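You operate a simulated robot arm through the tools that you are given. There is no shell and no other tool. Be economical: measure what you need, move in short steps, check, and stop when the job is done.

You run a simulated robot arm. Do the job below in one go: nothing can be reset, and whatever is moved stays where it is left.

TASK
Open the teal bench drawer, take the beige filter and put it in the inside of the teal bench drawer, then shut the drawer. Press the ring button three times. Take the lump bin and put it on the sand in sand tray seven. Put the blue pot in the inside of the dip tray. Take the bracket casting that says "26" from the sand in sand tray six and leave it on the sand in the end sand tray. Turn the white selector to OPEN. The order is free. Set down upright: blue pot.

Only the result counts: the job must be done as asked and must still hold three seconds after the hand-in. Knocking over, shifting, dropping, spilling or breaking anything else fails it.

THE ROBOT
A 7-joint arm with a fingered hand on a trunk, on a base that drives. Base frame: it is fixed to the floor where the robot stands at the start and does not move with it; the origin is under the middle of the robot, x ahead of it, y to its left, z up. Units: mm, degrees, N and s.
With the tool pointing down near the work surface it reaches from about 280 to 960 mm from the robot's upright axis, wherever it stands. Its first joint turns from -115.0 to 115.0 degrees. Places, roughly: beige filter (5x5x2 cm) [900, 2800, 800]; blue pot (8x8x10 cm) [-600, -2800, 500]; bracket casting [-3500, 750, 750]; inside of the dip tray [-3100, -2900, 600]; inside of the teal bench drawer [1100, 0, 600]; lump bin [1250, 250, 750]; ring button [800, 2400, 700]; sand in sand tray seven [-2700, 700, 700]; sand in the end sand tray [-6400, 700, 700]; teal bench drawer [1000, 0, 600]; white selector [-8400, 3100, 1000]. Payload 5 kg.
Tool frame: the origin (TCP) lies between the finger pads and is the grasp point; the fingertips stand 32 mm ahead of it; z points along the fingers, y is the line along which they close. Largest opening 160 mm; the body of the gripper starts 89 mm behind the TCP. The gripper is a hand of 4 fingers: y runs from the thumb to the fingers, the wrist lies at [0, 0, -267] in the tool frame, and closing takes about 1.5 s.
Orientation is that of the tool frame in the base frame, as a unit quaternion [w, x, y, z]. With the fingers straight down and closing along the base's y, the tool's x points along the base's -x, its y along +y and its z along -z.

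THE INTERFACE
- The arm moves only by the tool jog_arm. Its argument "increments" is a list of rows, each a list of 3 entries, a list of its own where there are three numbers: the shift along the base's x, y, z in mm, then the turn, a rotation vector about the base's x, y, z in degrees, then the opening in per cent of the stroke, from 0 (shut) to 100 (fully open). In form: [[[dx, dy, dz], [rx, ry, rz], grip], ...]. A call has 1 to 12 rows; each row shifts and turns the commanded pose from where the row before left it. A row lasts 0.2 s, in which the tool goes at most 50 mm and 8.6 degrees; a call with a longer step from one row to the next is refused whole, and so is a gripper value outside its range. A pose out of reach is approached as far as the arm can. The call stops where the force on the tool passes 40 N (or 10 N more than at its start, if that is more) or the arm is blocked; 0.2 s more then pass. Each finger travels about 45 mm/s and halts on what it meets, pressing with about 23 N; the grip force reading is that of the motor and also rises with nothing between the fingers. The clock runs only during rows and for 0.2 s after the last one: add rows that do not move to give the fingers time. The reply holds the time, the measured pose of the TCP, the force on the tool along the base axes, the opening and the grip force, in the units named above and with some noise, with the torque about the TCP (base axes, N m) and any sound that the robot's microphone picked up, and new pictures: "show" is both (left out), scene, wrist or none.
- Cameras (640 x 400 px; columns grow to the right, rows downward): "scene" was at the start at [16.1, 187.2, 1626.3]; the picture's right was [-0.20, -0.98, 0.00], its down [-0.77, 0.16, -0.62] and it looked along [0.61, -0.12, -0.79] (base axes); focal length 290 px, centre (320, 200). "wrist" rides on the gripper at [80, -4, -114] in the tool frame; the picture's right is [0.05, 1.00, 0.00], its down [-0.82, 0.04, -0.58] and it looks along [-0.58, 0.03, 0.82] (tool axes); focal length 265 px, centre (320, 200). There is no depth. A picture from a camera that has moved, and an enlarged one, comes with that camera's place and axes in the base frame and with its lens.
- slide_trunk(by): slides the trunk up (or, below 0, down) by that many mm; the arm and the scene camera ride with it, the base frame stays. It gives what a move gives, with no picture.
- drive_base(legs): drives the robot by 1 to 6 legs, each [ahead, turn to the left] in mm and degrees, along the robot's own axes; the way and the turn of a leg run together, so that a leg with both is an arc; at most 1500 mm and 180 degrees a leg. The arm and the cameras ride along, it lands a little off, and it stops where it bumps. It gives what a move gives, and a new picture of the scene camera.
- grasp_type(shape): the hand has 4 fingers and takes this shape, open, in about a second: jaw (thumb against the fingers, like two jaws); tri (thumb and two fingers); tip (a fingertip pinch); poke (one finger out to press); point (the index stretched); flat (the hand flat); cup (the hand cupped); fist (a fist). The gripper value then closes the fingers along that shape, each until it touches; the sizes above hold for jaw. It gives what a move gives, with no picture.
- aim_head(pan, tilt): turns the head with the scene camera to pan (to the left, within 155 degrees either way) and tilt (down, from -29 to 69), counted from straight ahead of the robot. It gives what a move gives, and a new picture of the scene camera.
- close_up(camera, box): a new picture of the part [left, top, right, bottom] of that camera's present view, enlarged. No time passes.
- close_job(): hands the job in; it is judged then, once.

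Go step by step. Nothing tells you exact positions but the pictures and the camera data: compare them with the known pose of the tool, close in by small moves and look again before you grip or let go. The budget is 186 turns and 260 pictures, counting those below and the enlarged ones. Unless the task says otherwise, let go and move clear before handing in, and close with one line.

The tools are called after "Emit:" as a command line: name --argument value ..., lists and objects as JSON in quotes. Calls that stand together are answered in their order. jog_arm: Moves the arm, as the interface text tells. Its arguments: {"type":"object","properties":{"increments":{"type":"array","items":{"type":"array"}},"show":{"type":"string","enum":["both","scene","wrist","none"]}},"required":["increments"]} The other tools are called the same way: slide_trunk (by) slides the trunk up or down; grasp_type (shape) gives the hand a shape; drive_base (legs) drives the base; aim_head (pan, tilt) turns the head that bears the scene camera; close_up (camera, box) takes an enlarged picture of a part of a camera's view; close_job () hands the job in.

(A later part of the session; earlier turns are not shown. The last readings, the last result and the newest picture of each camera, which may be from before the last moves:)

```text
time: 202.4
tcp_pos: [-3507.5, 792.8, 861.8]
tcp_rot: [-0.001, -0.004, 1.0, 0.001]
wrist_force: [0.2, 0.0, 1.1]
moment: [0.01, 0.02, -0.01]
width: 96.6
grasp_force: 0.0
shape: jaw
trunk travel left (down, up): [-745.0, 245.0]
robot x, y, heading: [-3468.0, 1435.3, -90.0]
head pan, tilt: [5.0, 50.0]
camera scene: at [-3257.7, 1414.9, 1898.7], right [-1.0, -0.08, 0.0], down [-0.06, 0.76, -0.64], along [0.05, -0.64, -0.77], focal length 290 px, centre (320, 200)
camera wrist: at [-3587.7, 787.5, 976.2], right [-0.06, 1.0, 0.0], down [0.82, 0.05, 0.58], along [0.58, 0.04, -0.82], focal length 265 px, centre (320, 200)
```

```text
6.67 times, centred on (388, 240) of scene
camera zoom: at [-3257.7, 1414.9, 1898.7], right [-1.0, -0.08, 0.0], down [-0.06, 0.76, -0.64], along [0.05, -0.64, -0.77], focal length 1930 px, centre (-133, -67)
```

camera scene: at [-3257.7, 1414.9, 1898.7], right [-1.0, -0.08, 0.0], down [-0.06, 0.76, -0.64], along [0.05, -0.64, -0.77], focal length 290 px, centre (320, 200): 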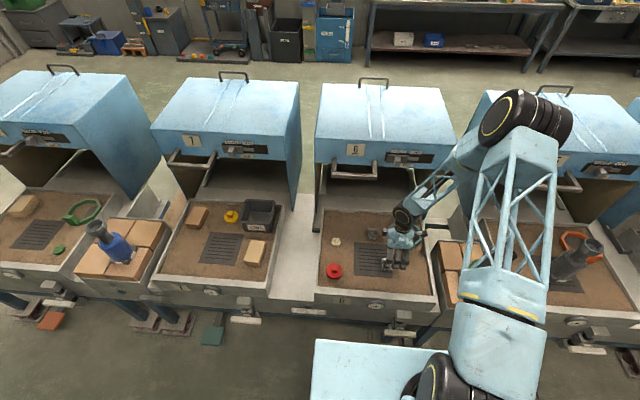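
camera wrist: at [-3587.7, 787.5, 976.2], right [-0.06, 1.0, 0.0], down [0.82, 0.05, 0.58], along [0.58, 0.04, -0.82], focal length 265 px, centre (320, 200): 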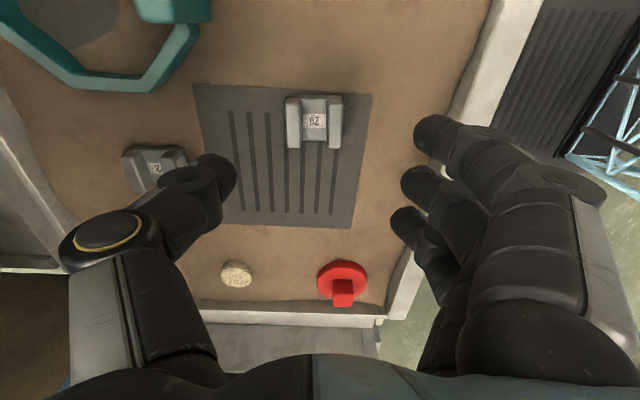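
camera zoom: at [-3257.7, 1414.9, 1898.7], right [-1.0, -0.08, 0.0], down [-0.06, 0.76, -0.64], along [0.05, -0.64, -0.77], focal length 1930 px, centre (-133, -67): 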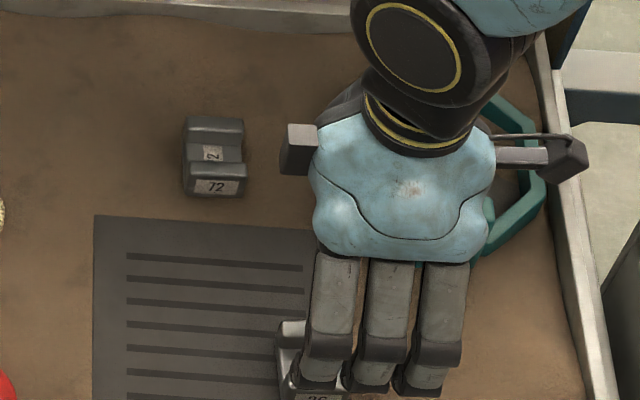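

Casting refined to (-3508,788), sand ≈700. I lower around it.

Emit:
jog_arm --increments '[[[0, -4, -40], [0, 0, 0], 60], [[0, 0, -35], [0, 0, 0], 60], [[0, 0, -25], [0, 0, 0], 60], [[0, 0, -10], [0, 0, 0], 60], [[0, 0, 0], [0, 0, 0], 60]]'

Emit:
close_up --camera "wrist" --box '[200, 60, 440, 260]'

```text
time: 203.6
tcp_pos: [-3508.0, 789.1, 750.5]
tcp_rot: [0.0, -0.004, 1.0, 0.001]
wrist_force: [0.5, -0.6, 1.1]
moment: [0.02, -0.01, 0.02]
width: 96.5
grasp_force: 0.1
shape: jaw
trunk travel left (down, up): [-745.0, 245.0]
robot x, y, heading: [-3472.4, 1430.3, -90.1]
head pan, tilt: [5.0, 50.0]
camera scene: at [-3257.7, 1414.8, 1898.6], right [-1.0, -0.08, 0.0], down [-0.06, 0.76, -0.64], along [0.05, -0.64, -0.77], focal length 290 px, centre (320, 200)
camera wrist: at [-3587.5, 783.5, 866.2], right [-0.06, 1.0, 0.0], down [0.82, 0.05, 0.58], along [0.58, 0.04, -0.82], focal length 265 px, centre (320, 200)
```

scene: 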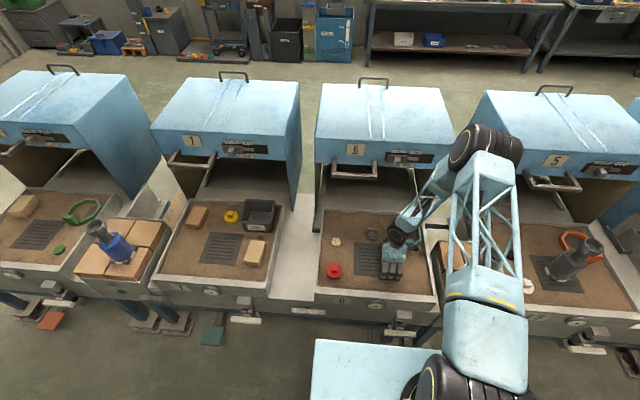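
wrist: 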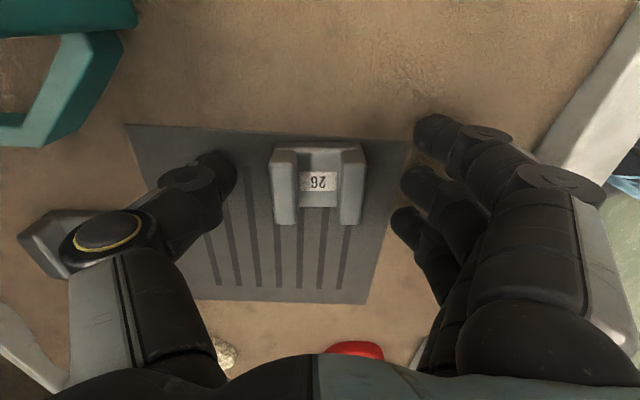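

```text
2.00 times, centred on (320, 160) of wrist
camera zoom: at [-3587.5, 783.5, 866.2], right [-0.06, 1.0, 0.0], down [0.82, 0.05, 0.58], along [0.58, 0.04, -0.82], focal length 531 px, centre (320, 280)
```

zoom: 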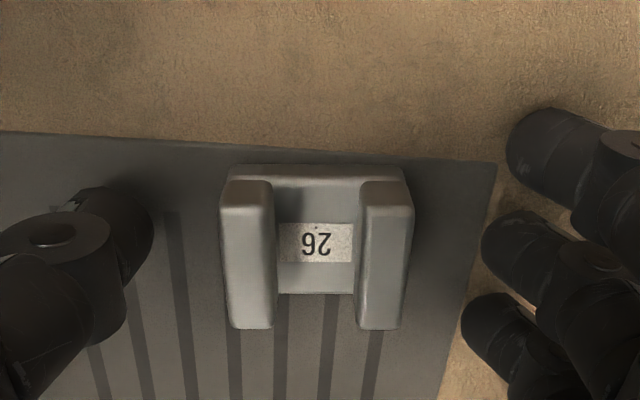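

Centred. I lower a touch, close, and lift.

Emit:
jog_arm --increments '[[[0, 0, -8], [0, 0, 0], 60], [[0, 0, 0], [0, 0, 0], 30], [[0, 0, 0], [0, 0, 0], 0], [[0, 0, 0], [0, 0, 0], 0], [[0, 0, 0], [0, 0, 0], 0], [[0, 0, 0], [0, 0, 0], 0], [[0, 0, 10], [0, 0, 0], 0], [[0, 0, 20], [0, 0, 0], 0], [[0, 0, 35], [0, 0, 0], 0]]' --show "wrist"

```text
time: 204.3
tcp_pos: [-3508.3, 790.8, 747.0]
tcp_rot: [0.0, -0.004, 1.0, -0.001]
wrist_force: [-0.1, 12.0, 35.4]
moment: [1.97, -0.49, 0.14]
width: 47.8
grasp_force: 22.3
shape: jaw
trunk travel left (down, up): [-745.0, 245.0]
robot x, y, heading: [-3465.8, 1433.6, -90.2]
head pan, tilt: [5.0, 50.0]
stopped in row 3: the force on the tool passed its limit at 45 N (the readings are from after the stop); the commanded pose is now the measured one
camera wrist: at [-3587.2, 784.7, 862.1], right [-0.06, 1.0, 0.0], down [0.82, 0.05, 0.58], along [0.57, 0.03, -0.82], focal length 265 px, centre (320, 200)
```

wrist: 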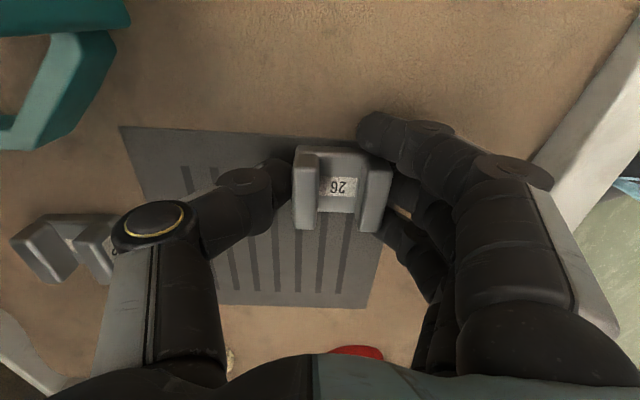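

The fingertips press into the sand as they close. I raise a little and finish the grip.

Emit:
jog_arm --increments '[[[0, 0, 5], [0, 0, 0], 0], [[0, 0, 4], [0, 0, 0], 0], [[0, 0, 0], [0, 0, 0], 0], [[0, 0, 0], [0, 0, 0], 0]]' --show "wrist"

```text
time: 205.3
tcp_pos: [-3506.4, 787.9, 754.5]
tcp_rot: [-0.001, -0.003, 1.0, -0.001]
wrist_force: [-0.2, -0.2, -0.9]
moment: [-0.01, 0.0, -0.04]
width: 43.5
grasp_force: 23.1
shape: jaw
trunk travel left (down, up): [-745.0, 245.0]
robot x, y, heading: [-3470.5, 1432.5, -90.1]
head pan, tilt: [5.0, 50.0]
camera wrist: at [-3587.2, 782.9, 868.8], right [-0.06, 1.0, 0.0], down [0.82, 0.05, 0.58], along [0.57, 0.03, -0.82], focal length 265 px, centre (320, 200)
```

wrist: 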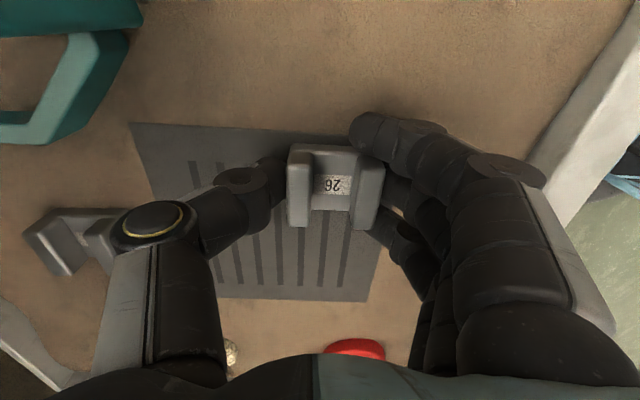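

Gripped with no load on the sand. I lift.

Emit:
jog_arm --increments '[[[0, 0, 10], [0, 0, 0], 0], [[0, 0, 20], [0, 0, 0], 0], [[0, 0, 40], [0, 0, 0], 0], [[0, 0, 50], [0, 0, 0], 0], [[0, 20, 40], [0, 0, 0], 0], [[0, 20, 40], [0, 0, 0], 0], [[0, 20, 40], [0, 0, 0], 0], [[0, 20, 40], [0, 0, 0], 0]]'

```text
time: 207.1
tcp_pos: [-3507.4, 869.1, 1034.4]
tcp_rot: [0.0, -0.004, 1.0, 0.0]
wrist_force: [0.0, -0.1, -1.2]
moment: [-0.02, 0.01, -0.01]
width: 43.4
grasp_force: 22.7
shape: jaw
trunk travel left (down, up): [-745.0, 245.0]
robot x, y, heading: [-3471.9, 1433.2, -90.1]
head pan, tilt: [5.0, 50.0]
camera scene: at [-3257.9, 1416.6, 1898.6], right [-1.0, -0.08, 0.0], down [-0.06, 0.76, -0.64], along [0.05, -0.64, -0.77], focal length 290 px, centre (320, 200)
camera wrist: at [-3586.8, 865.1, 1149.4], right [-0.06, 1.0, 0.0], down [0.82, 0.05, 0.58], along [0.57, 0.03, -0.82], focal length 265 px, centre (320, 200)
```

scene: 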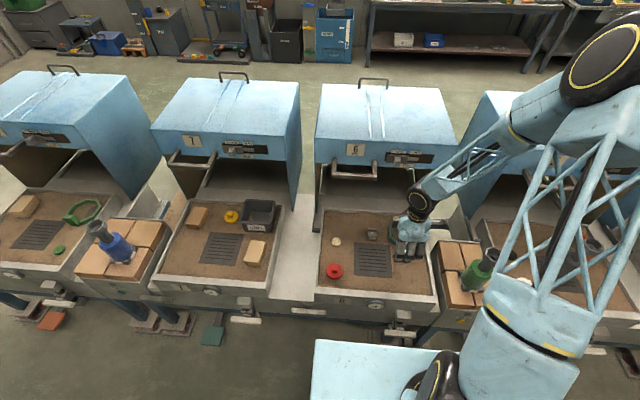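
wrist: 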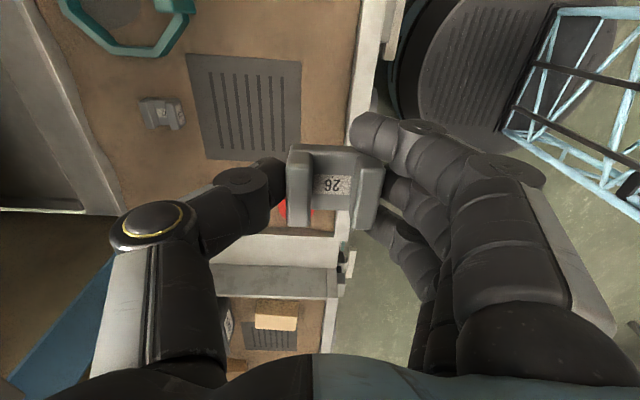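

The "26" casting is held. I drive to the end sand tray.

Emit:
drive_base --legs '[[-120, 0], [0, -90], [1450, 0], [1430, 0], [0, 90]]'

Emit:
aim_head --pan 0 --tilt 45

```text
time: 229.9
tcp_pos: [-6408.3, 1009.2, 1034.4]
tcp_rot: [-0.001, 0.001, 1.0, 0.001]
wrist_force: [0.8, 0.2, -1.6]
moment: [0.0, 0.0, 0.0]
width: 43.3
grasp_force: 22.7
shape: jaw
trunk travel left (down, up): [-745.0, 245.0]
robot x, y, heading: [-6365.9, 1574.1, -90.6]
head pan, tilt: [5.0, 50.0]
camera scene: at [-6153.9, 1551.8, 1898.6], right [-1.0, -0.08, 0.0], down [-0.06, 0.76, -0.64], along [0.05, -0.64, -0.77], focal length 290 px, centre (320, 200)
```

scene: 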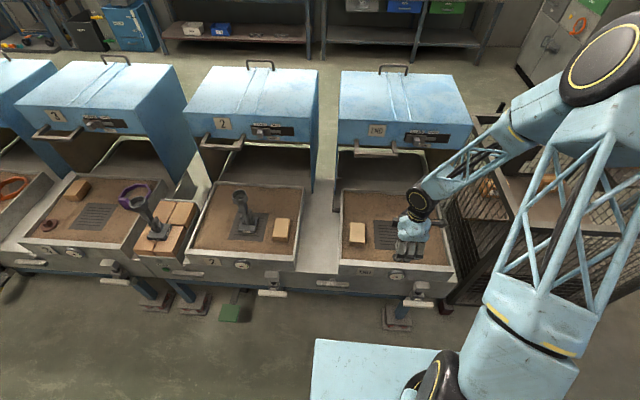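

```text
time: 230.6
tcp_pos: [-6407.9, 1008.5, 1033.6]
tcp_rot: [-0.001, 0.001, 1.0, 0.001]
wrist_force: [0.0, -0.9, -0.2]
moment: [-0.01, -0.03, 0.01]
width: 43.2
grasp_force: 22.8
shape: jaw
trunk travel left (down, up): [-745.0, 245.0]
robot x, y, heading: [-6363.4, 1570.0, -90.7]
head pan, tilt: [0.0, 45.0]
camera scene: at [-6160.9, 1547.3, 1905.5], right [-1.0, 0.01, 0.0], down [0.01, 0.71, -0.71], along [-0.01, -0.71, -0.71], focal length 290 px, centre (320, 200)
```

scene: 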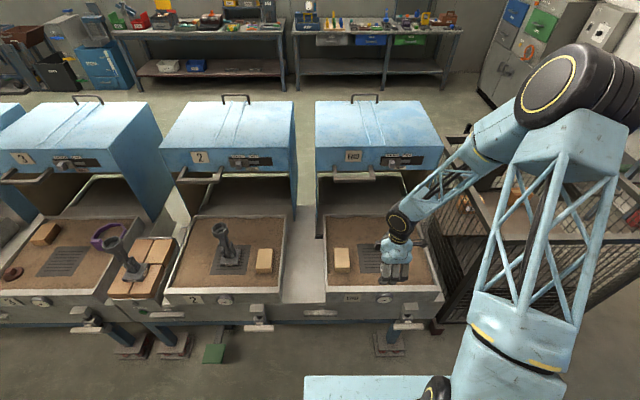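

The end tray carries an "END" plate and is mostly free. I zoom in to choose a spot.

Emit:
drive_base --legs '[[120, 0.6]]'

Emit:
close_up --camera "scene" --box '[290, 200, 470, 312]'

```text
time: 231.8
tcp_pos: [-6402.7, 884.3, 1033.0]
tcp_rot: [-0.001, -0.004, 1.0, 0.002]
wrist_force: [0.6, 0.1, -1.2]
moment: [0.07, 0.01, -0.01]
width: 43.2
grasp_force: 22.9
shape: jaw
trunk travel left (down, up): [-745.0, 245.0]
robot x, y, heading: [-6369.9, 1454.0, -90.2]
head pan, tilt: [0.0, 45.0]
camera scene: at [-6161.5, 1425.9, 1905.4], right [-1.0, 0.0, 0.0], down [0.0, 0.71, -0.71], along [0.0, -0.71, -0.71], focal length 290 px, centre (320, 200)
```

scene: 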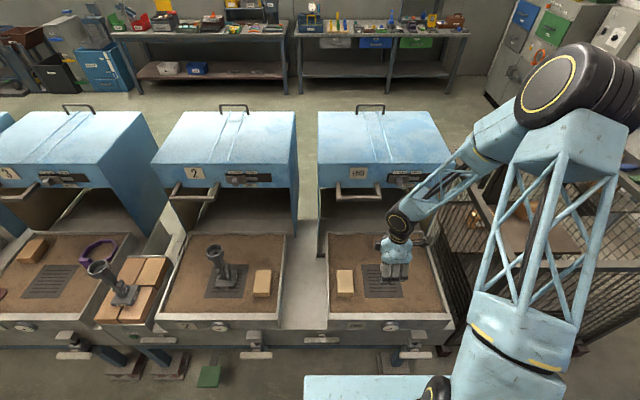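

```text
3.56 times, centred on (380, 256) of scene
camera zoom: at [-6161.5, 1425.9, 1905.4], right [-1.0, 0.0, 0.0], down [0.0, 0.71, -0.71], along [0.0, -0.71, -0.71], focal length 1029 px, centre (107, 1)
```

zoom: 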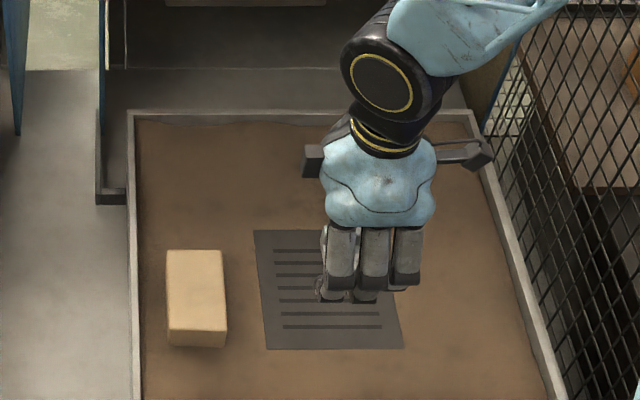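

I pick the free sand right-back of the grate at (-6578,655), clear of the hood handle and fence.

Emit:
jog_arm --increments '[[[-29, -38, 0], [0, 0, 0], 0], [[-29, -38, 0], [0, 0, 0], 0], [[-29, -38, 0], [0, 0, 0], 0], [[-29, -38, 0], [0, 0, 0], 0], [[-29, -38, 0], [0, 0, 0], 0], [[-30, -39, 0], [0, 0, 0], 0], [[0, 0, -45], [0, 0, 0], 0], [[0, 0, -45], [0, 0, 0], 0], [[0, 0, -45], [0, 0, 0], 0], [[0, 0, 0], [0, 0, 0], 0]]'

Emit:
close_up --camera "scene" --box '[290, 200, 470, 312]'

```text
time: 234.0
tcp_pos: [-6578.9, 658.0, 898.8]
tcp_rot: [0.0, -0.005, 1.0, 0.001]
wrist_force: [-0.5, -0.7, -1.5]
moment: [-0.01, -0.02, 0.01]
width: 42.8
grasp_force: 23.0
shape: jaw
trunk travel left (down, up): [-745.0, 245.0]
robot x, y, heading: [-6366.9, 1452.9, -90.1]
head pan, tilt: [0.0, 45.0]
camera scene: at [-6161.6, 1428.5, 1905.6], right [-1.0, 0.0, 0.0], down [0.0, 0.71, -0.71], along [0.0, -0.71, -0.71], focal length 290 px, centre (320, 200)
camera wrist: at [-6658.5, 652.3, 1013.2], right [-0.06, 1.0, 0.0], down [0.82, 0.05, 0.58], along [0.57, 0.04, -0.82], focal length 265 px, centre (320, 200)
```

scene: 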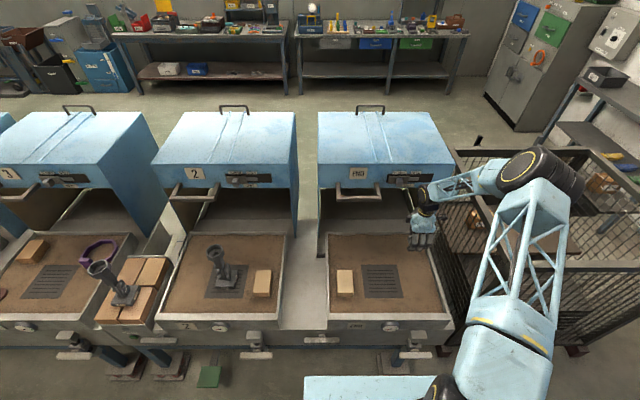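
wrist: 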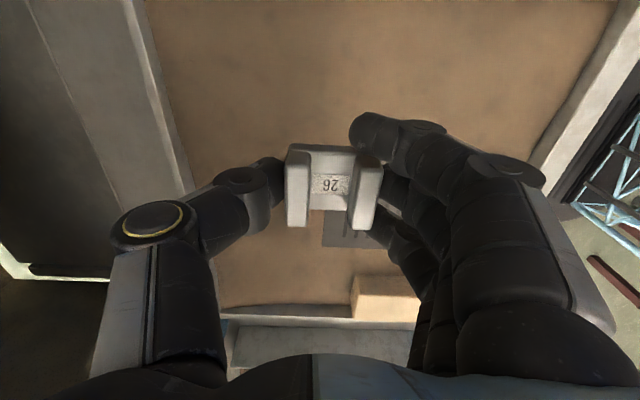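

```text
3.56 times, centred on (380, 256) of scene
camera zoom: at [-6161.6, 1428.5, 1905.6], right [-1.0, 0.0, 0.0], down [0.0, 0.71, -0.71], along [0.0, -0.71, -0.71], focal length 1029 px, centre (107, 1)
```

zoom: 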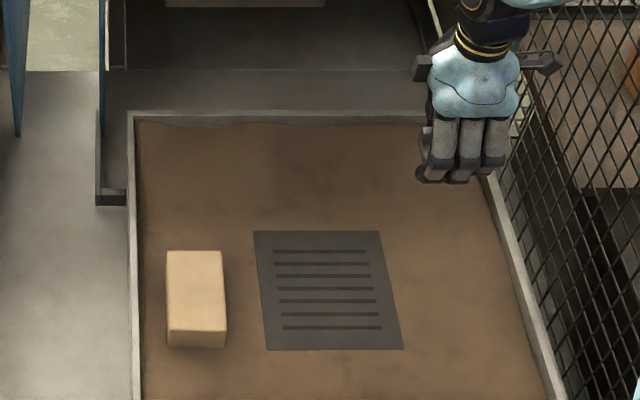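

Emit:
jog_arm --increments '[[[0, 0, -45], [0, 0, 0], 0], [[0, 0, -45], [0, 0, 0], 0], [[0, 0, -30], [0, 0, 0], 0], [[0, 0, -10], [0, 0, 0], 0], [[0, 0, -5], [0, 0, 0], 0], [[0, 0, -4], [0, 0, 0], 0]]'

Emit:
close_up --camera "scene" --box '[350, 210, 446, 270]'

```text
time: 235.4
tcp_pos: [-6577.2, 657.9, 758.7]
tcp_rot: [-0.001, -0.005, 1.0, 0.001]
wrist_force: [0.4, 0.3, -1.0]
moment: [-0.03, -0.04, 0.02]
width: 42.8
grasp_force: 23.1
shape: jaw
trunk travel left (down, up): [-745.0, 245.0]
robot x, y, heading: [-6365.8, 1449.1, -90.0]
head pan, tilt: [0.0, 45.0]
camera scene: at [-6161.7, 1428.0, 1905.6], right [-1.0, 0.0, 0.0], down [0.0, 0.71, -0.71], along [0.0, -0.71, -0.71], focal length 290 px, centre (320, 200)
camera wrist: at [-6657.6, 652.4, 873.8], right [-0.06, 1.0, 0.0], down [0.82, 0.05, 0.58], along [0.58, 0.04, -0.82], focal length 265 px, centre (320, 200)
```

scene: 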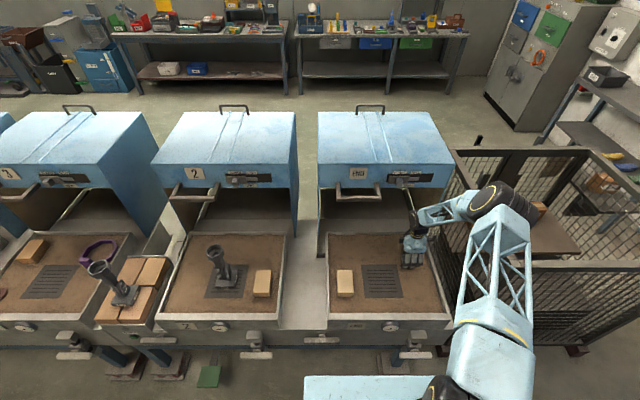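
wrist: 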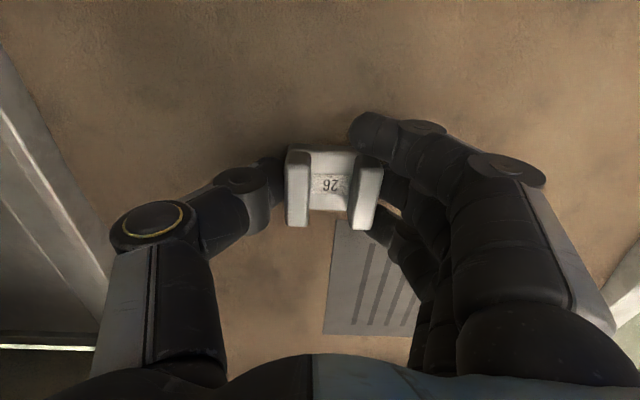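

```text
6.67 times, centred on (398, 240) of scene
camera zoom: at [-6161.7, 1428.0, 1905.6], right [-1.0, 0.0, 0.0], down [0.0, 0.71, -0.71], along [0.0, -0.71, -0.71], focal length 1930 px, centre (-200, -67)
```

zoom: 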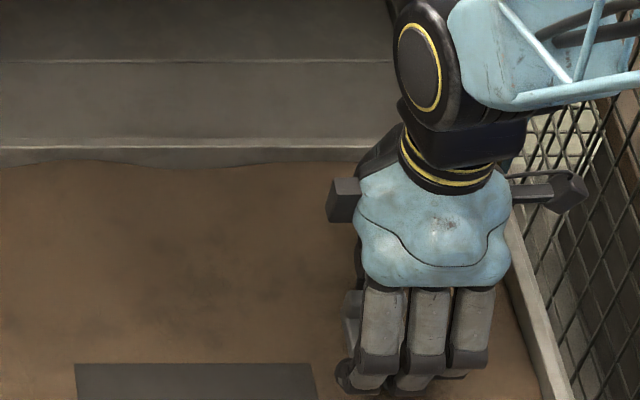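

Emit:
jog_arm --increments '[[[0, 0, -3], [0, 0, 0], 0], [[0, 0, -2], [0, 0, 0], 0], [[0, 0, -2], [0, 0, 0], 0], [[0, 0, -2], [0, 0, 0], 0]]' --show "none"

```text
time: 236.4
tcp_pos: [-6578.4, 657.9, 752.2]
tcp_rot: [-0.001, -0.004, 1.0, 0.0]
wrist_force: [-0.5, 1.2, -0.4]
moment: [0.01, 0.0, 0.03]
width: 43.0
grasp_force: 23.1
shape: jaw
trunk travel left (down, up): [-745.0, 245.0]
robot x, y, heading: [-6369.1, 1453.4, -90.3]
head pan, tilt: [0.0, 45.0]
```

Emit:
jog_arm --increments '[[[0, 0, -2], [0, 0, 0], 0], [[0, 0, -2], [0, 0, 0], 0], [[0, 0, -2], [0, 0, 0], 0], [[0, 0, -2], [0, 0, 0], 0]]' --show "none"

```text
time: 237.4
tcp_pos: [-6577.6, 656.0, 749.3]
tcp_rot: [-0.001, -0.004, 1.0, -0.002]
wrist_force: [1.7, 8.2, 27.5]
moment: [1.33, -0.44, 0.05]
width: 44.1
grasp_force: 23.0
shape: jaw
trunk travel left (down, up): [-745.0, 245.0]
robot x, y, heading: [-6363.9, 1453.3, -90.1]
head pan, tilt: [0.0, 45.0]
stopped in row 4: the force on the tool passed its limit at 43 N (the readings are from after the stop); the commanded pose is now the measured one
```

Touching the sand. I ease up 2 mm, open and lift.

Emit:
jog_arm --increments '[[[0, 0, 3], [0, 0, 0], 0], [[0, 0, 0], [0, 0, 0], 40], [[0, 0, 0], [0, 0, 0], 55], [[0, 0, 0], [0, 0, 0], 55], [[0, 0, 10], [0, 0, 0], 55], [[0, 0, 30], [0, 0, 0], 55], [[0, 0, 45], [0, 0, 0], 55], [[0, 10, 45], [0, 0, 0], 55], [[10, 30, 38], [0, 0, 0], 55], [[20, 30, 30], [0, 0, 0], 55], [[20, 30, 30], [0, 0, 0], 55], [[20, 30, 30], [0, 0, 0], 55]]'

Emit:
close_up --camera "scene" --box '[310, 210, 470, 310]'

```text
time: 240.1
tcp_pos: [-6508.9, 786.4, 1007.6]
tcp_rot: [-0.002, -0.004, 1.0, -0.001]
wrist_force: [0.3, 0.4, 0.2]
moment: [-0.02, 0.04, 0.01]
width: 87.2
grasp_force: 0.1
shape: jaw
trunk travel left (down, up): [-745.0, 245.0]
robot x, y, heading: [-6367.7, 1456.0, -90.3]
head pan, tilt: [0.0, 45.0]
camera scene: at [-6160.6, 1429.7, 1905.4], right [-1.0, 0.0, 0.0], down [0.0, 0.71, -0.71], along [0.0, -0.71, -0.71], focal length 290 px, centre (320, 200)
camera wrist: at [-6588.2, 781.2, 1122.4], right [-0.06, 1.0, 0.0], down [0.82, 0.05, 0.57], along [0.57, 0.03, -0.82], focal length 265 px, centre (320, 200)
```

scene: 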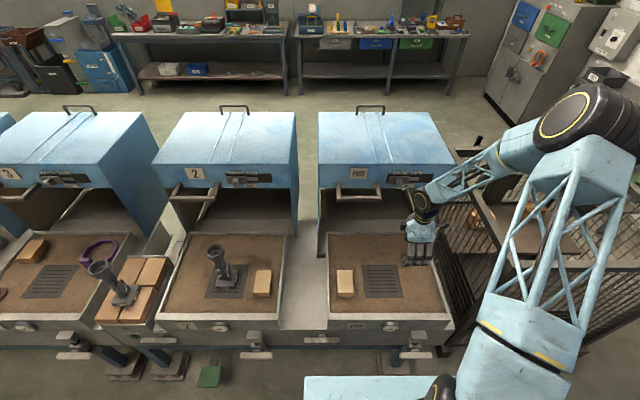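
wrist: 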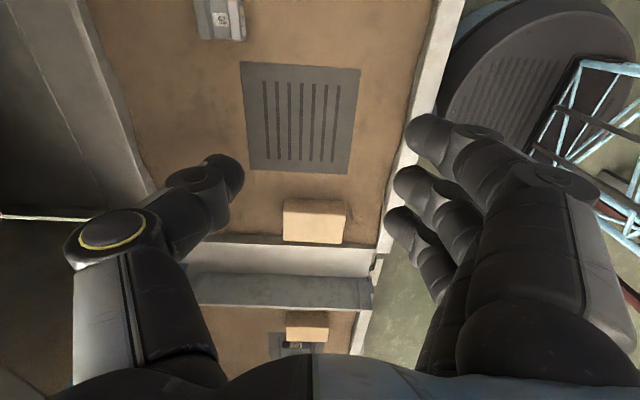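

```text
4.00 times, centred on (390, 260) of scene
camera zoom: at [-6160.6, 1429.7, 1905.4], right [-1.0, 0.0, 0.0], down [0.0, 0.71, -0.71], along [0.0, -0.71, -0.71], focal length 1158 px, centre (40, -40)
```

zoom: 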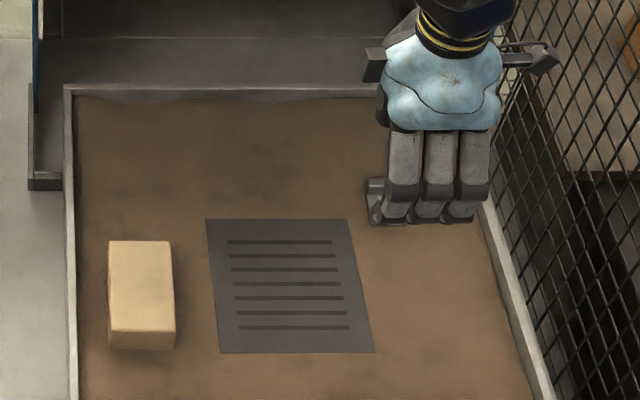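

The casting is left on the end tray's sand. Now I look toward the white selector behind right.

Emit:
aim_head --pan -125 --tilt 20

Emit:
close_up --camera "scene" --box '[200, 80, 440, 230]'

```text
time: 242.1
tcp_pos: [-6509.0, 784.8, 1007.2]
tcp_rot: [-0.001, -0.004, 1.0, -0.001]
wrist_force: [-0.7, -0.2, 0.0]
moment: [0.02, -0.01, -0.04]
width: 87.4
grasp_force: 0.1
shape: jaw
trunk travel left (down, up): [-745.0, 245.0]
robot x, y, heading: [-6365.5, 1448.3, -90.2]
head pan, tilt: [-125.0, 20.0]
camera scene: at [-6237.8, 1563.0, 1944.2], right [0.57, 0.82, 0.0], down [0.28, -0.2, -0.94], along [-0.77, 0.54, -0.34], focal length 290 px, centre (320, 200)
```

scene: 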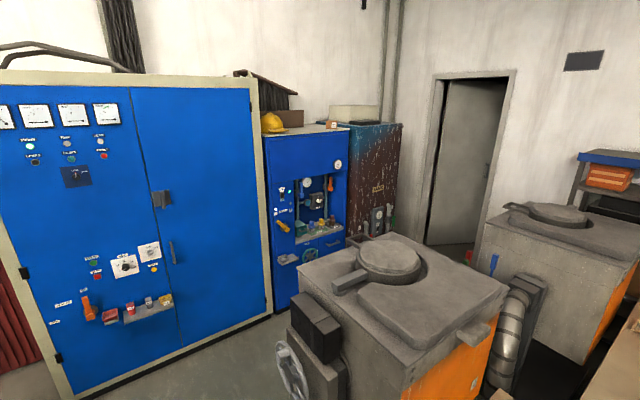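

```text
2.67 times, centred on (320, 155) of scene
camera zoom: at [-6237.8, 1563.0, 1944.2], right [0.57, 0.82, 0.0], down [0.28, -0.2, -0.94], along [-0.77, 0.54, -0.34], focal length 772 px, centre (320, 320)
```

zoom: 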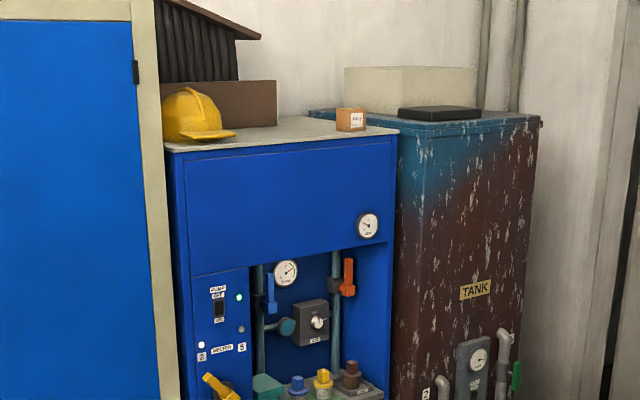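

The white knob on the grey box of the small blue cabinet matches the selector. I retract the arm and drive nearer to see the gap by the furnace.

Emit:
jog_arm --increments '[[[15, 40, 10], [0, 0, 0], 30], [[15, 40, 10], [0, 0, 0], 30], [[15, 40, 10], [0, 0, 0], 30], [[15, 40, 10], [0, 0, 0], 30], [[15, 40, 10], [0, 0, 0], 30], [[15, 40, 10], [0, 0, 0], 30]]' --show "none"

Emit:
drive_base --legs '[[-250, 0], [0, -90], [1150, 0]]'

Emit:
aim_head --pan -50 --tilt 35

```text
time: 243.5
tcp_pos: [-6417.6, 1026.6, 1066.2]
tcp_rot: [-0.002, -0.004, 1.0, -0.001]
wrist_force: [0.3, 0.8, 0.2]
moment: [-0.02, 0.04, 0.02]
width: 48.4
grasp_force: 0.2
shape: jaw
trunk travel left (down, up): [-745.0, 245.0]
robot x, y, heading: [-6368.6, 1449.3, -90.3]
head pan, tilt: [-125.0, 20.0]
```

```text
time: 254.8
tcp_pos: [-7941.4, 1739.4, 1065.7]
tcp_rot: [0.0, 0.699, 0.715, 0.001]
wrist_force: [-0.7, 0.8, 0.1]
moment: [0.02, 0.0, -0.02]
width: 48.4
grasp_force: 0.0
shape: jaw
trunk travel left (down, up): [-745.0, 245.0]
robot x, y, heading: [-7511.7, 1691.1, -179.4]
head pan, tilt: [-125.0, 20.0]
camera scene: at [-7398.8, 1565.2, 1944.3], right [0.83, -0.56, 0.0], down [-0.19, -0.28, -0.94], along [0.53, 0.78, -0.34], focal length 290 px, centre (320, 200)
```

scene: 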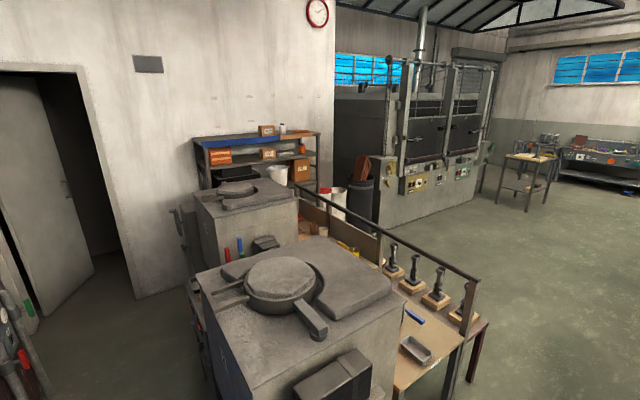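

```text
time: 256.2
tcp_pos: [-7941.5, 1738.2, 1065.6]
tcp_rot: [-0.001, 0.699, 0.715, 0.0]
wrist_force: [-0.3, -0.3, 0.9]
moment: [0.0, 0.05, 0.0]
width: 48.4
grasp_force: 0.0
shape: jaw
trunk travel left (down, up): [-745.0, 245.0]
robot x, y, heading: [-7514.9, 1692.6, -179.5]
head pan, tilt: [-50.0, 35.0]
camera scene: at [-7508.2, 1555.1, 1920.4], right [0.76, 0.65, 0.0], down [0.37, -0.44, -0.82], along [-0.53, 0.62, -0.57], focal length 290 px, centre (320, 200)
```

scene: 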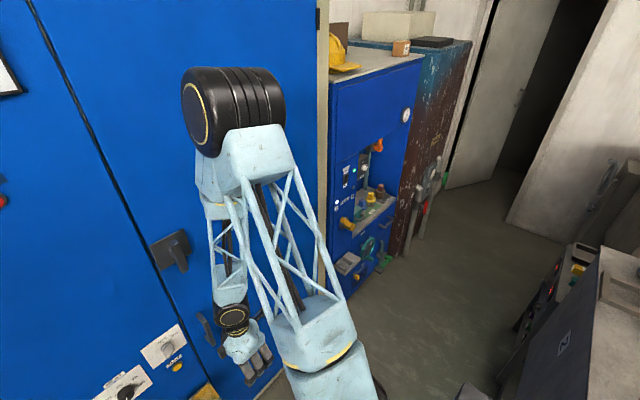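

The furnace's side is at x≈-7235 and the cabinet at ≈-8345: an aisle of about 1.1 m. I drive into it.

Emit:
drive_base --legs '[[0, -45], [390, 0], [0, -45.5], [800, 0]]'

Emit:
aim_head --pan 50 --tilt 35

```text
time: 266.9
tcp_pos: [-7754.2, 3184.6, 1065.9]
tcp_rot: [0.0, 1.0, 0.01, 0.001]
wrist_force: [0.0, 0.2, 0.3]
moment: [-0.04, -0.04, 0.02]
width: 48.3
grasp_force: 0.1
shape: jaw
trunk travel left (down, up): [-745.0, 245.0]
robot x, y, heading: [-7797.6, 2756.4, 90.8]
head pan, tilt: [-50.0, 35.0]
camera scene: at [-7933.9, 2754.5, 1920.4], right [0.65, -0.76, 0.0], down [-0.44, -0.37, -0.82], along [0.62, 0.53, -0.57], focal length 290 px, centre (320, 200)
```

scene: 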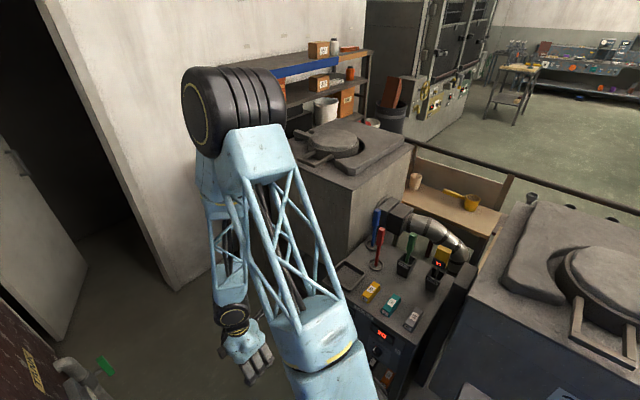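

```text
time: 268.7
tcp_pos: [-7755.9, 3185.4, 1066.6]
tcp_rot: [-0.001, 1.0, 0.01, 0.0]
wrist_force: [0.4, -0.3, -0.7]
moment: [-0.01, 0.03, -0.02]
width: 48.5
grasp_force: 0.1
shape: jaw
trunk travel left (down, up): [-745.0, 245.0]
robot x, y, heading: [-7800.7, 2762.9, 90.8]
head pan, tilt: [50.0, 35.0]
camera scene: at [-8068.7, 2752.5, 1920.4], right [0.64, 0.77, 0.0], down [0.44, -0.36, -0.82], along [-0.63, 0.52, -0.57], focal length 290 px, centre (320, 200)
```

scene: 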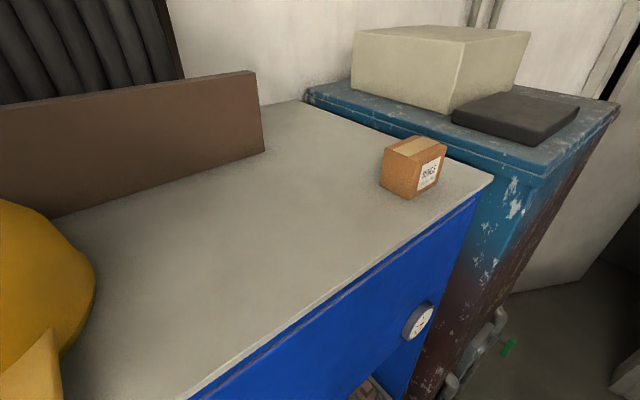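

I reposition within the aisle to face the cabinet squarely from about x=-7660.

Emit:
drive_base --legs '[[250, 0], [0, 45], [-180, 0], [0, 44.5]]'

Emit:
slide_trunk --by -300

Emit:
aim_head --pan -20 --tilt 30

```text
time: 270.3
tcp_pos: [-7763.9, 3383.5, 1066.2]
tcp_rot: [-0.001, 1.0, 0.021, 0.001]
wrist_force: [0.0, -0.2, 0.7]
moment: [0.03, -0.02, 0.01]
width: 48.5
grasp_force: 0.2
shape: jaw
trunk travel left (down, up): [-745.0, 245.0]
robot x, y, heading: [-7799.9, 2957.0, 91.5]
head pan, tilt: [50.0, 35.0]
stopped in leg 1: the robot was blocked; the commanded pose is now the measured one
camera scene: at [-8070.2, 2941.7, 1920.1], right [0.62, 0.79, 0.0], down [0.45, -0.35, -0.82], along [-0.64, 0.51, -0.57], focal length 290 px, centre (320, 200)
```

scene: 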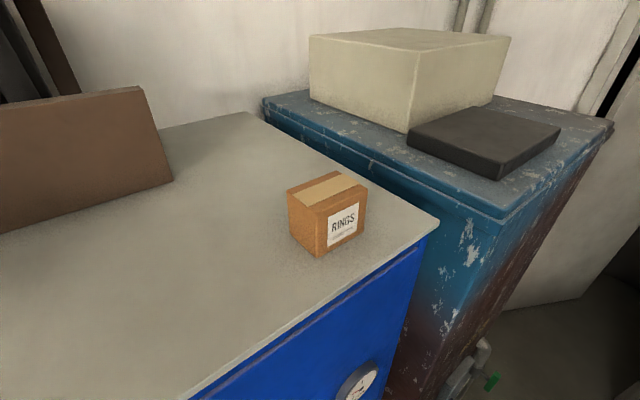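

```text
time: 273.3
tcp_pos: [-7763.7, 3383.7, 765.4]
tcp_rot: [-0.001, 1.0, 0.02, 0.001]
wrist_force: [0.3, 0.0, -0.8]
moment: [0.01, 0.04, 0.03]
width: 48.2
grasp_force: 0.2
shape: jaw
trunk travel left (down, up): [-445.0, 545.0]
robot x, y, heading: [-7802.9, 2954.9, 92.0]
head pan, tilt: [50.0, 35.0]
```

```text
time: 274.7
tcp_pos: [-7763.6, 3383.4, 765.4]
tcp_rot: [-0.001, 1.0, 0.02, 0.001]
wrist_force: [0.3, 0.5, 1.2]
moment: [0.01, 0.02, 0.02]
width: 48.4
grasp_force: 0.1
shape: jaw
trunk travel left (down, up): [-445.0, 545.0]
robot x, y, heading: [-7801.0, 2955.1, 91.9]
head pan, tilt: [-20.0, 30.0]
camera scene: at [-7972.0, 2974.5, 1628.2], right [0.95, -0.31, 0.0], down [-0.16, -0.48, -0.87], along [0.27, 0.82, -0.5], focal length 290 px, centre (320, 200)
```

scene: 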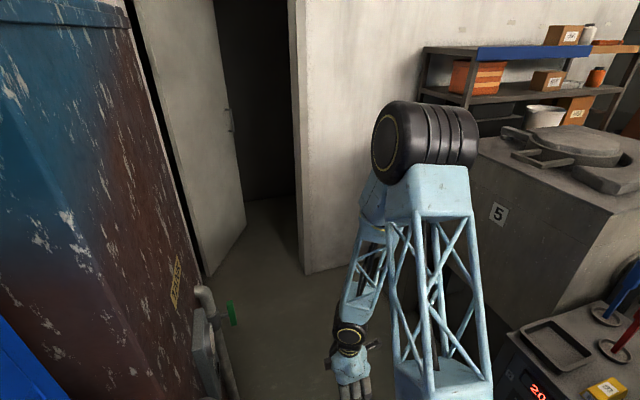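

Something blocked the base slightly short. I fold the arm tighter, then turn left and back off as planned.

Emit:
jog_arm --increments '[[[0, -30, 40], [0, 0, 0], 30], [[0, -30, 40], [0, 0, 0], 30], [[0, -30, 40], [0, 0, 0], 30], [[0, 0, 40], [0, 0, 0], 30]]' --show "none"

Emit:
drive_base --legs '[[-40, 0], [0, 45]]'

```text
time: 275.9
tcp_pos: [-7783.7, 3367.6, 931.5]
tcp_rot: [0.0, 0.998, 0.058, 0.003]
wrist_force: [-0.4, -0.1, 0.0]
moment: [0.02, -0.08, -0.01]
width: 48.5
grasp_force: 0.1
shape: jaw
out of reach, approached as far as the arm can: row 1, 2, 3
trunk travel left (down, up): [-445.0, 545.0]
robot x, y, heading: [-7798.8, 2955.1, 91.9]
head pan, tilt: [-20.0, 30.0]
stopped in row 4: the arm was blocked; the commanded pose is now the measured one
```

```text
time: 278.9
tcp_pos: [-8077.0, 3219.8, 931.1]
tcp_rot: [-0.001, 0.901, 0.434, 0.001]
wrist_force: [0.0, 0.4, -0.8]
moment: [-0.01, 0.0, -0.01]
width: 48.2
grasp_force: 0.0
shape: jaw
trunk travel left (down, up): [-445.0, 545.0]
robot x, y, heading: [-7801.5, 2914.8, 136.9]
head pan, tilt: [-20.0, 30.0]
camera scene: at [-7934.0, 2806.2, 1628.2], right [0.89, 0.45, 0.0], down [0.22, -0.45, -0.87], along [-0.39, 0.77, -0.5], focal length 290 px, centre (320, 200)
```

scene: 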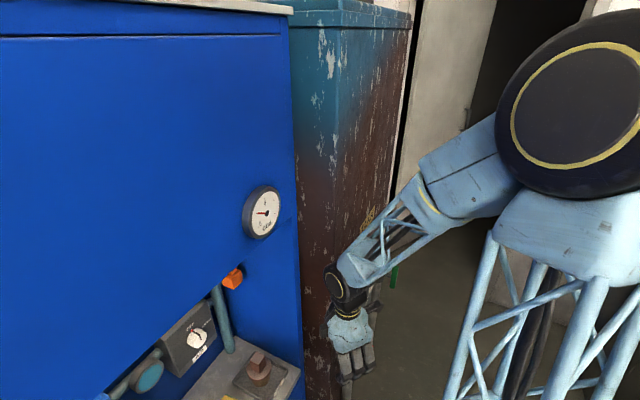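

The white selector is visible lower left. I finish backing and turning to face it.

Emit:
drive_base --legs '[[-170, 0], [0, 43]]'

Emit:
aim_head --pan -15 --tilt 35

```text
time: 282.5
tcp_pos: [-8088.5, 2835.7, 930.8]
tcp_rot: [-0.001, 0.681, 0.732, 0.001]
wrist_force: [-0.4, 0.1, 0.2]
moment: [0.04, 0.0, 0.01]
width: 48.2
grasp_force: 0.1
shape: jaw
trunk travel left (down, up): [-445.0, 545.0]
robot x, y, heading: [-7673.8, 2798.6, 179.5]
head pan, tilt: [-20.0, 30.0]
camera scene: at [-7701.4, 2626.4, 1628.2], right [0.35, 0.94, 0.0], down [0.47, -0.18, -0.87], along [-0.81, 0.3, -0.5], focal length 290 px, centre (320, 200)
```

scene: 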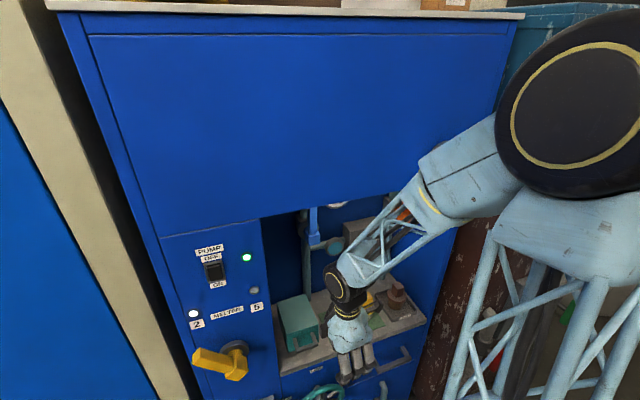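

```text
time: 283.1
tcp_pos: [-8087.6, 2833.9, 932.3]
tcp_rot: [-0.001, 0.681, 0.732, 0.0]
wrist_force: [-0.5, -0.2, 0.1]
moment: [0.01, -0.02, -0.01]
width: 48.4
grasp_force: 0.1
shape: jaw
trunk travel left (down, up): [-445.0, 545.0]
robot x, y, heading: [-7674.5, 2802.4, 179.6]
head pan, tilt: [-15.0, 35.0]
camera scene: at [-7701.6, 2618.3, 1620.4], right [0.27, 0.96, 0.0], down [0.55, -0.15, -0.82], along [-0.79, 0.22, -0.57], focal length 290 px, centre (320, 200)
```

scene: 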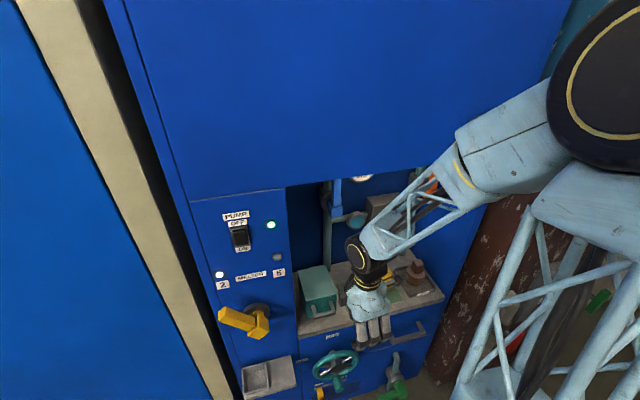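

I back up a little more and pitch the hand to face the niche horizontally.

Emit:
drive_base --legs '[[-60, 0]]'

Emit:
jog_arm --increments '[[[-14, 10, 6], [0, 8.2, 0], 30], [[-14, 10, 6], [0, 8.2, 0], 30], [[-14, 10, 6], [0, 8.2, 0], 30], [[-14, 10, 6], [0, 8.2, 0], 30], [[-14, 10, 6], [0, 8.2, 0], 30], [[-14, 10, 6], [0, 8.2, 0], 30], [[-14, 10, 6], [0, 8.2, 0], 30], [[-14, 10, 6], [0, 8.2, 0], 30], [[-14, 10, 6], [0, 8.2, 0], 30], [[-14, 10, 6], [0, 8.2, 0], 30], [[-14, 10, 6], [0, 8, 0], 30]]'

```text
time: 284.1
tcp_pos: [-8026.6, 2835.1, 931.2]
tcp_rot: [0.0, 0.68, 0.733, 0.001]
wrist_force: [0.9, -0.5, -0.1]
moment: [0.0, -0.01, 0.03]
width: 48.4
grasp_force: 0.0
shape: jaw
trunk travel left (down, up): [-445.0, 545.0]
robot x, y, heading: [-7620.0, 2800.3, 179.4]
head pan, tilt: [-15.0, 35.0]
camera scene: at [-7641.1, 2617.7, 1620.4], right [0.27, 0.96, 0.0], down [0.55, -0.15, -0.82], along [-0.79, 0.22, -0.57], focal length 290 px, centre (320, 200)
```

scene: 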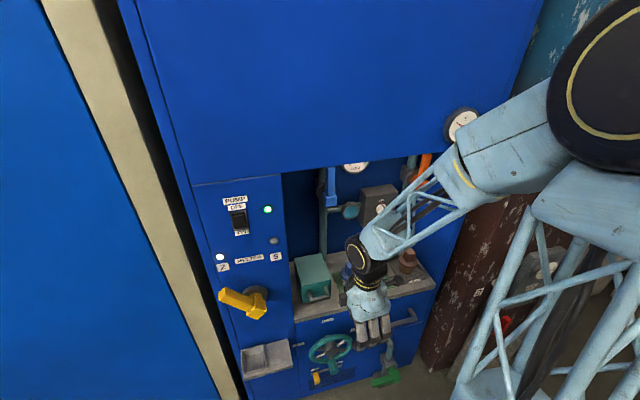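

```text
time: 286.5
tcp_pos: [-8290.2, 2973.9, 1032.3]
tcp_rot: [0.519, -0.481, -0.517, 0.481]
wrist_force: [-0.5, 0.1, 0.3]
moment: [0.0, -0.02, -0.02]
width: 48.1
grasp_force: 0.0
shape: jaw
out of reach, approached as far as the arm can: row 1, 2, 3, 4, 5, 6, 7, 8
trunk travel left (down, up): [-445.0, 545.0]
robot x, y, heading: [-7617.6, 2795.7, 179.3]
head pan, tilt: [-15.0, 35.0]
camera scene: at [-7642.0, 2616.8, 1620.2], right [0.27, 0.96, 0.0], down [0.55, -0.15, -0.82], along [-0.79, 0.22, -0.57], focal length 290 px, centre (320, 200)
camera wrist: at [-8176.1, 3052.9, 1042.8], right [0.0, 0.13, -0.99], down [0.58, -0.81, -0.1], along [-0.82, -0.57, -0.07], focal length 265 px, centre (320, 200)
```

scene: 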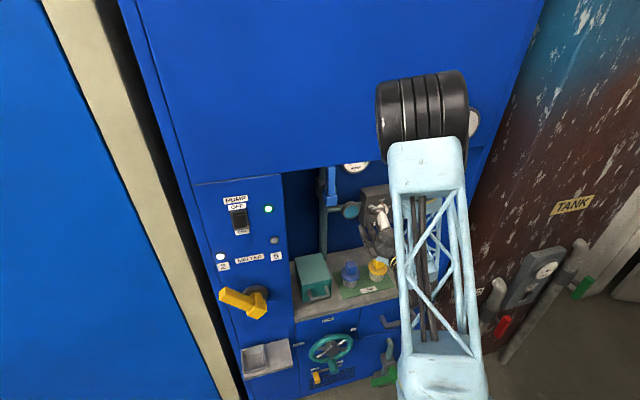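
wrist: 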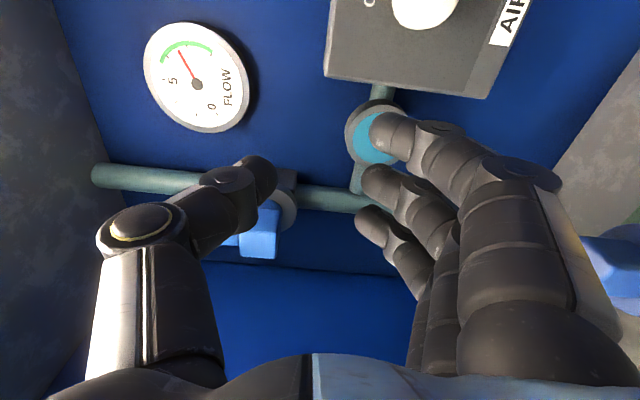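

Emit:
close_up --camera "wrist" --box '[310, 0, 550, 110]'

Emit:
close_up --camera "scene" --box '[310, 150, 438, 230]'

```text
2.67 times, centred on (430, 55) of wrist
camera zoom: at [-8176.1, 3052.9, 1042.8], right [0.0, 0.13, -0.99], down [0.58, -0.81, -0.1], along [-0.82, -0.57, -0.07], focal length 708 px, centre (27, 587)
```

zoom: 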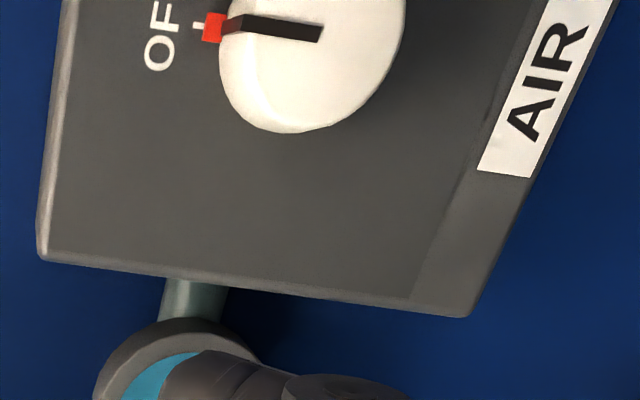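

```text
5.00 times, centred on (374, 190) of scene
camera zoom: at [-7642.0, 2616.8, 1620.2], right [0.27, 0.96, 0.0], down [0.55, -0.15, -0.82], along [-0.79, 0.22, -0.57], focal length 1448 px, centre (50, 250)
```

zoom: 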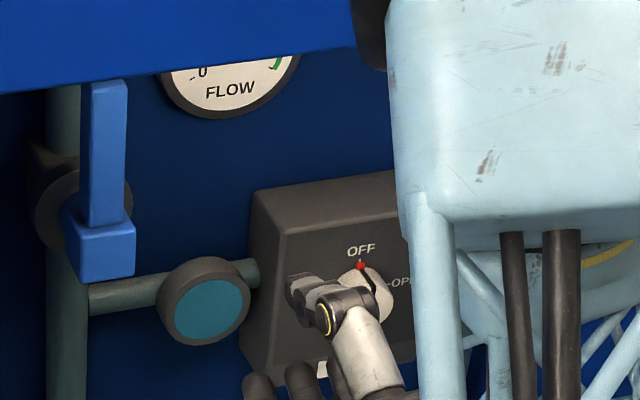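

The selector points to OFF (up); OPEN is at its right. I shift toward being in front of it.

Emit:
jog_arm --increments '[[[0, 30, 0], [0, 0, 0], 30], [[0, 30, 0], [0, 0, 0], 30], [[0, 30, 0], [0, 0, 0], 30], [[0, 20, 0], [0, 0, 0], 30], [[0, 0, 0], [0, 0, 0], 30]]'

```text
time: 287.7
tcp_pos: [-8290.1, 3083.6, 1031.8]
tcp_rot: [0.519, -0.482, -0.517, 0.481]
wrist_force: [0.1, -0.6, -0.2]
moment: [0.04, 0.03, -0.02]
width: 48.0
grasp_force: 0.0
shape: jaw
trunk travel left (down, up): [-445.0, 545.0]
robot x, y, heading: [-7614.0, 2800.1, 179.2]
head pan, tilt: [-15.0, 35.0]
camera scene: at [-7641.6, 2617.9, 1620.4], right [0.27, 0.96, 0.0], down [0.55, -0.15, -0.82], along [-0.79, 0.22, -0.57], focal length 290 px, centre (320, 200)
camera wrist: at [-8175.9, 3163.8, 1042.4], right [0.0, 0.12, -0.99], down [0.58, -0.81, -0.1], along [-0.82, -0.57, -0.07], focal length 265 px, centre (320, 200)
```

scene: 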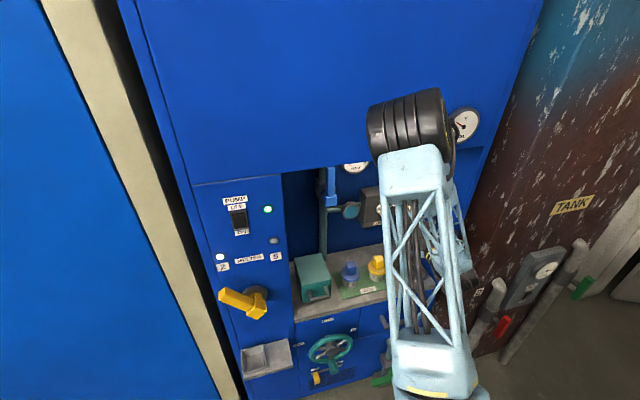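
wrist: 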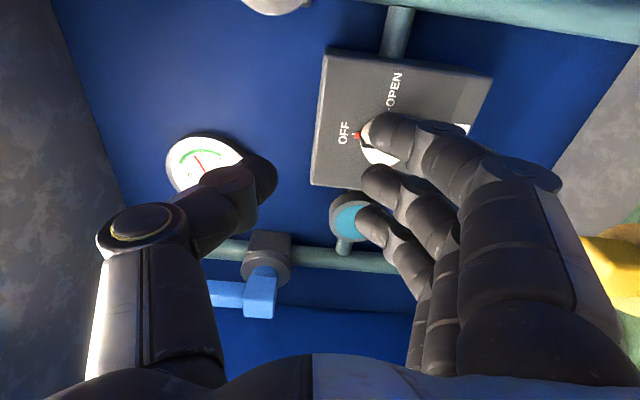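

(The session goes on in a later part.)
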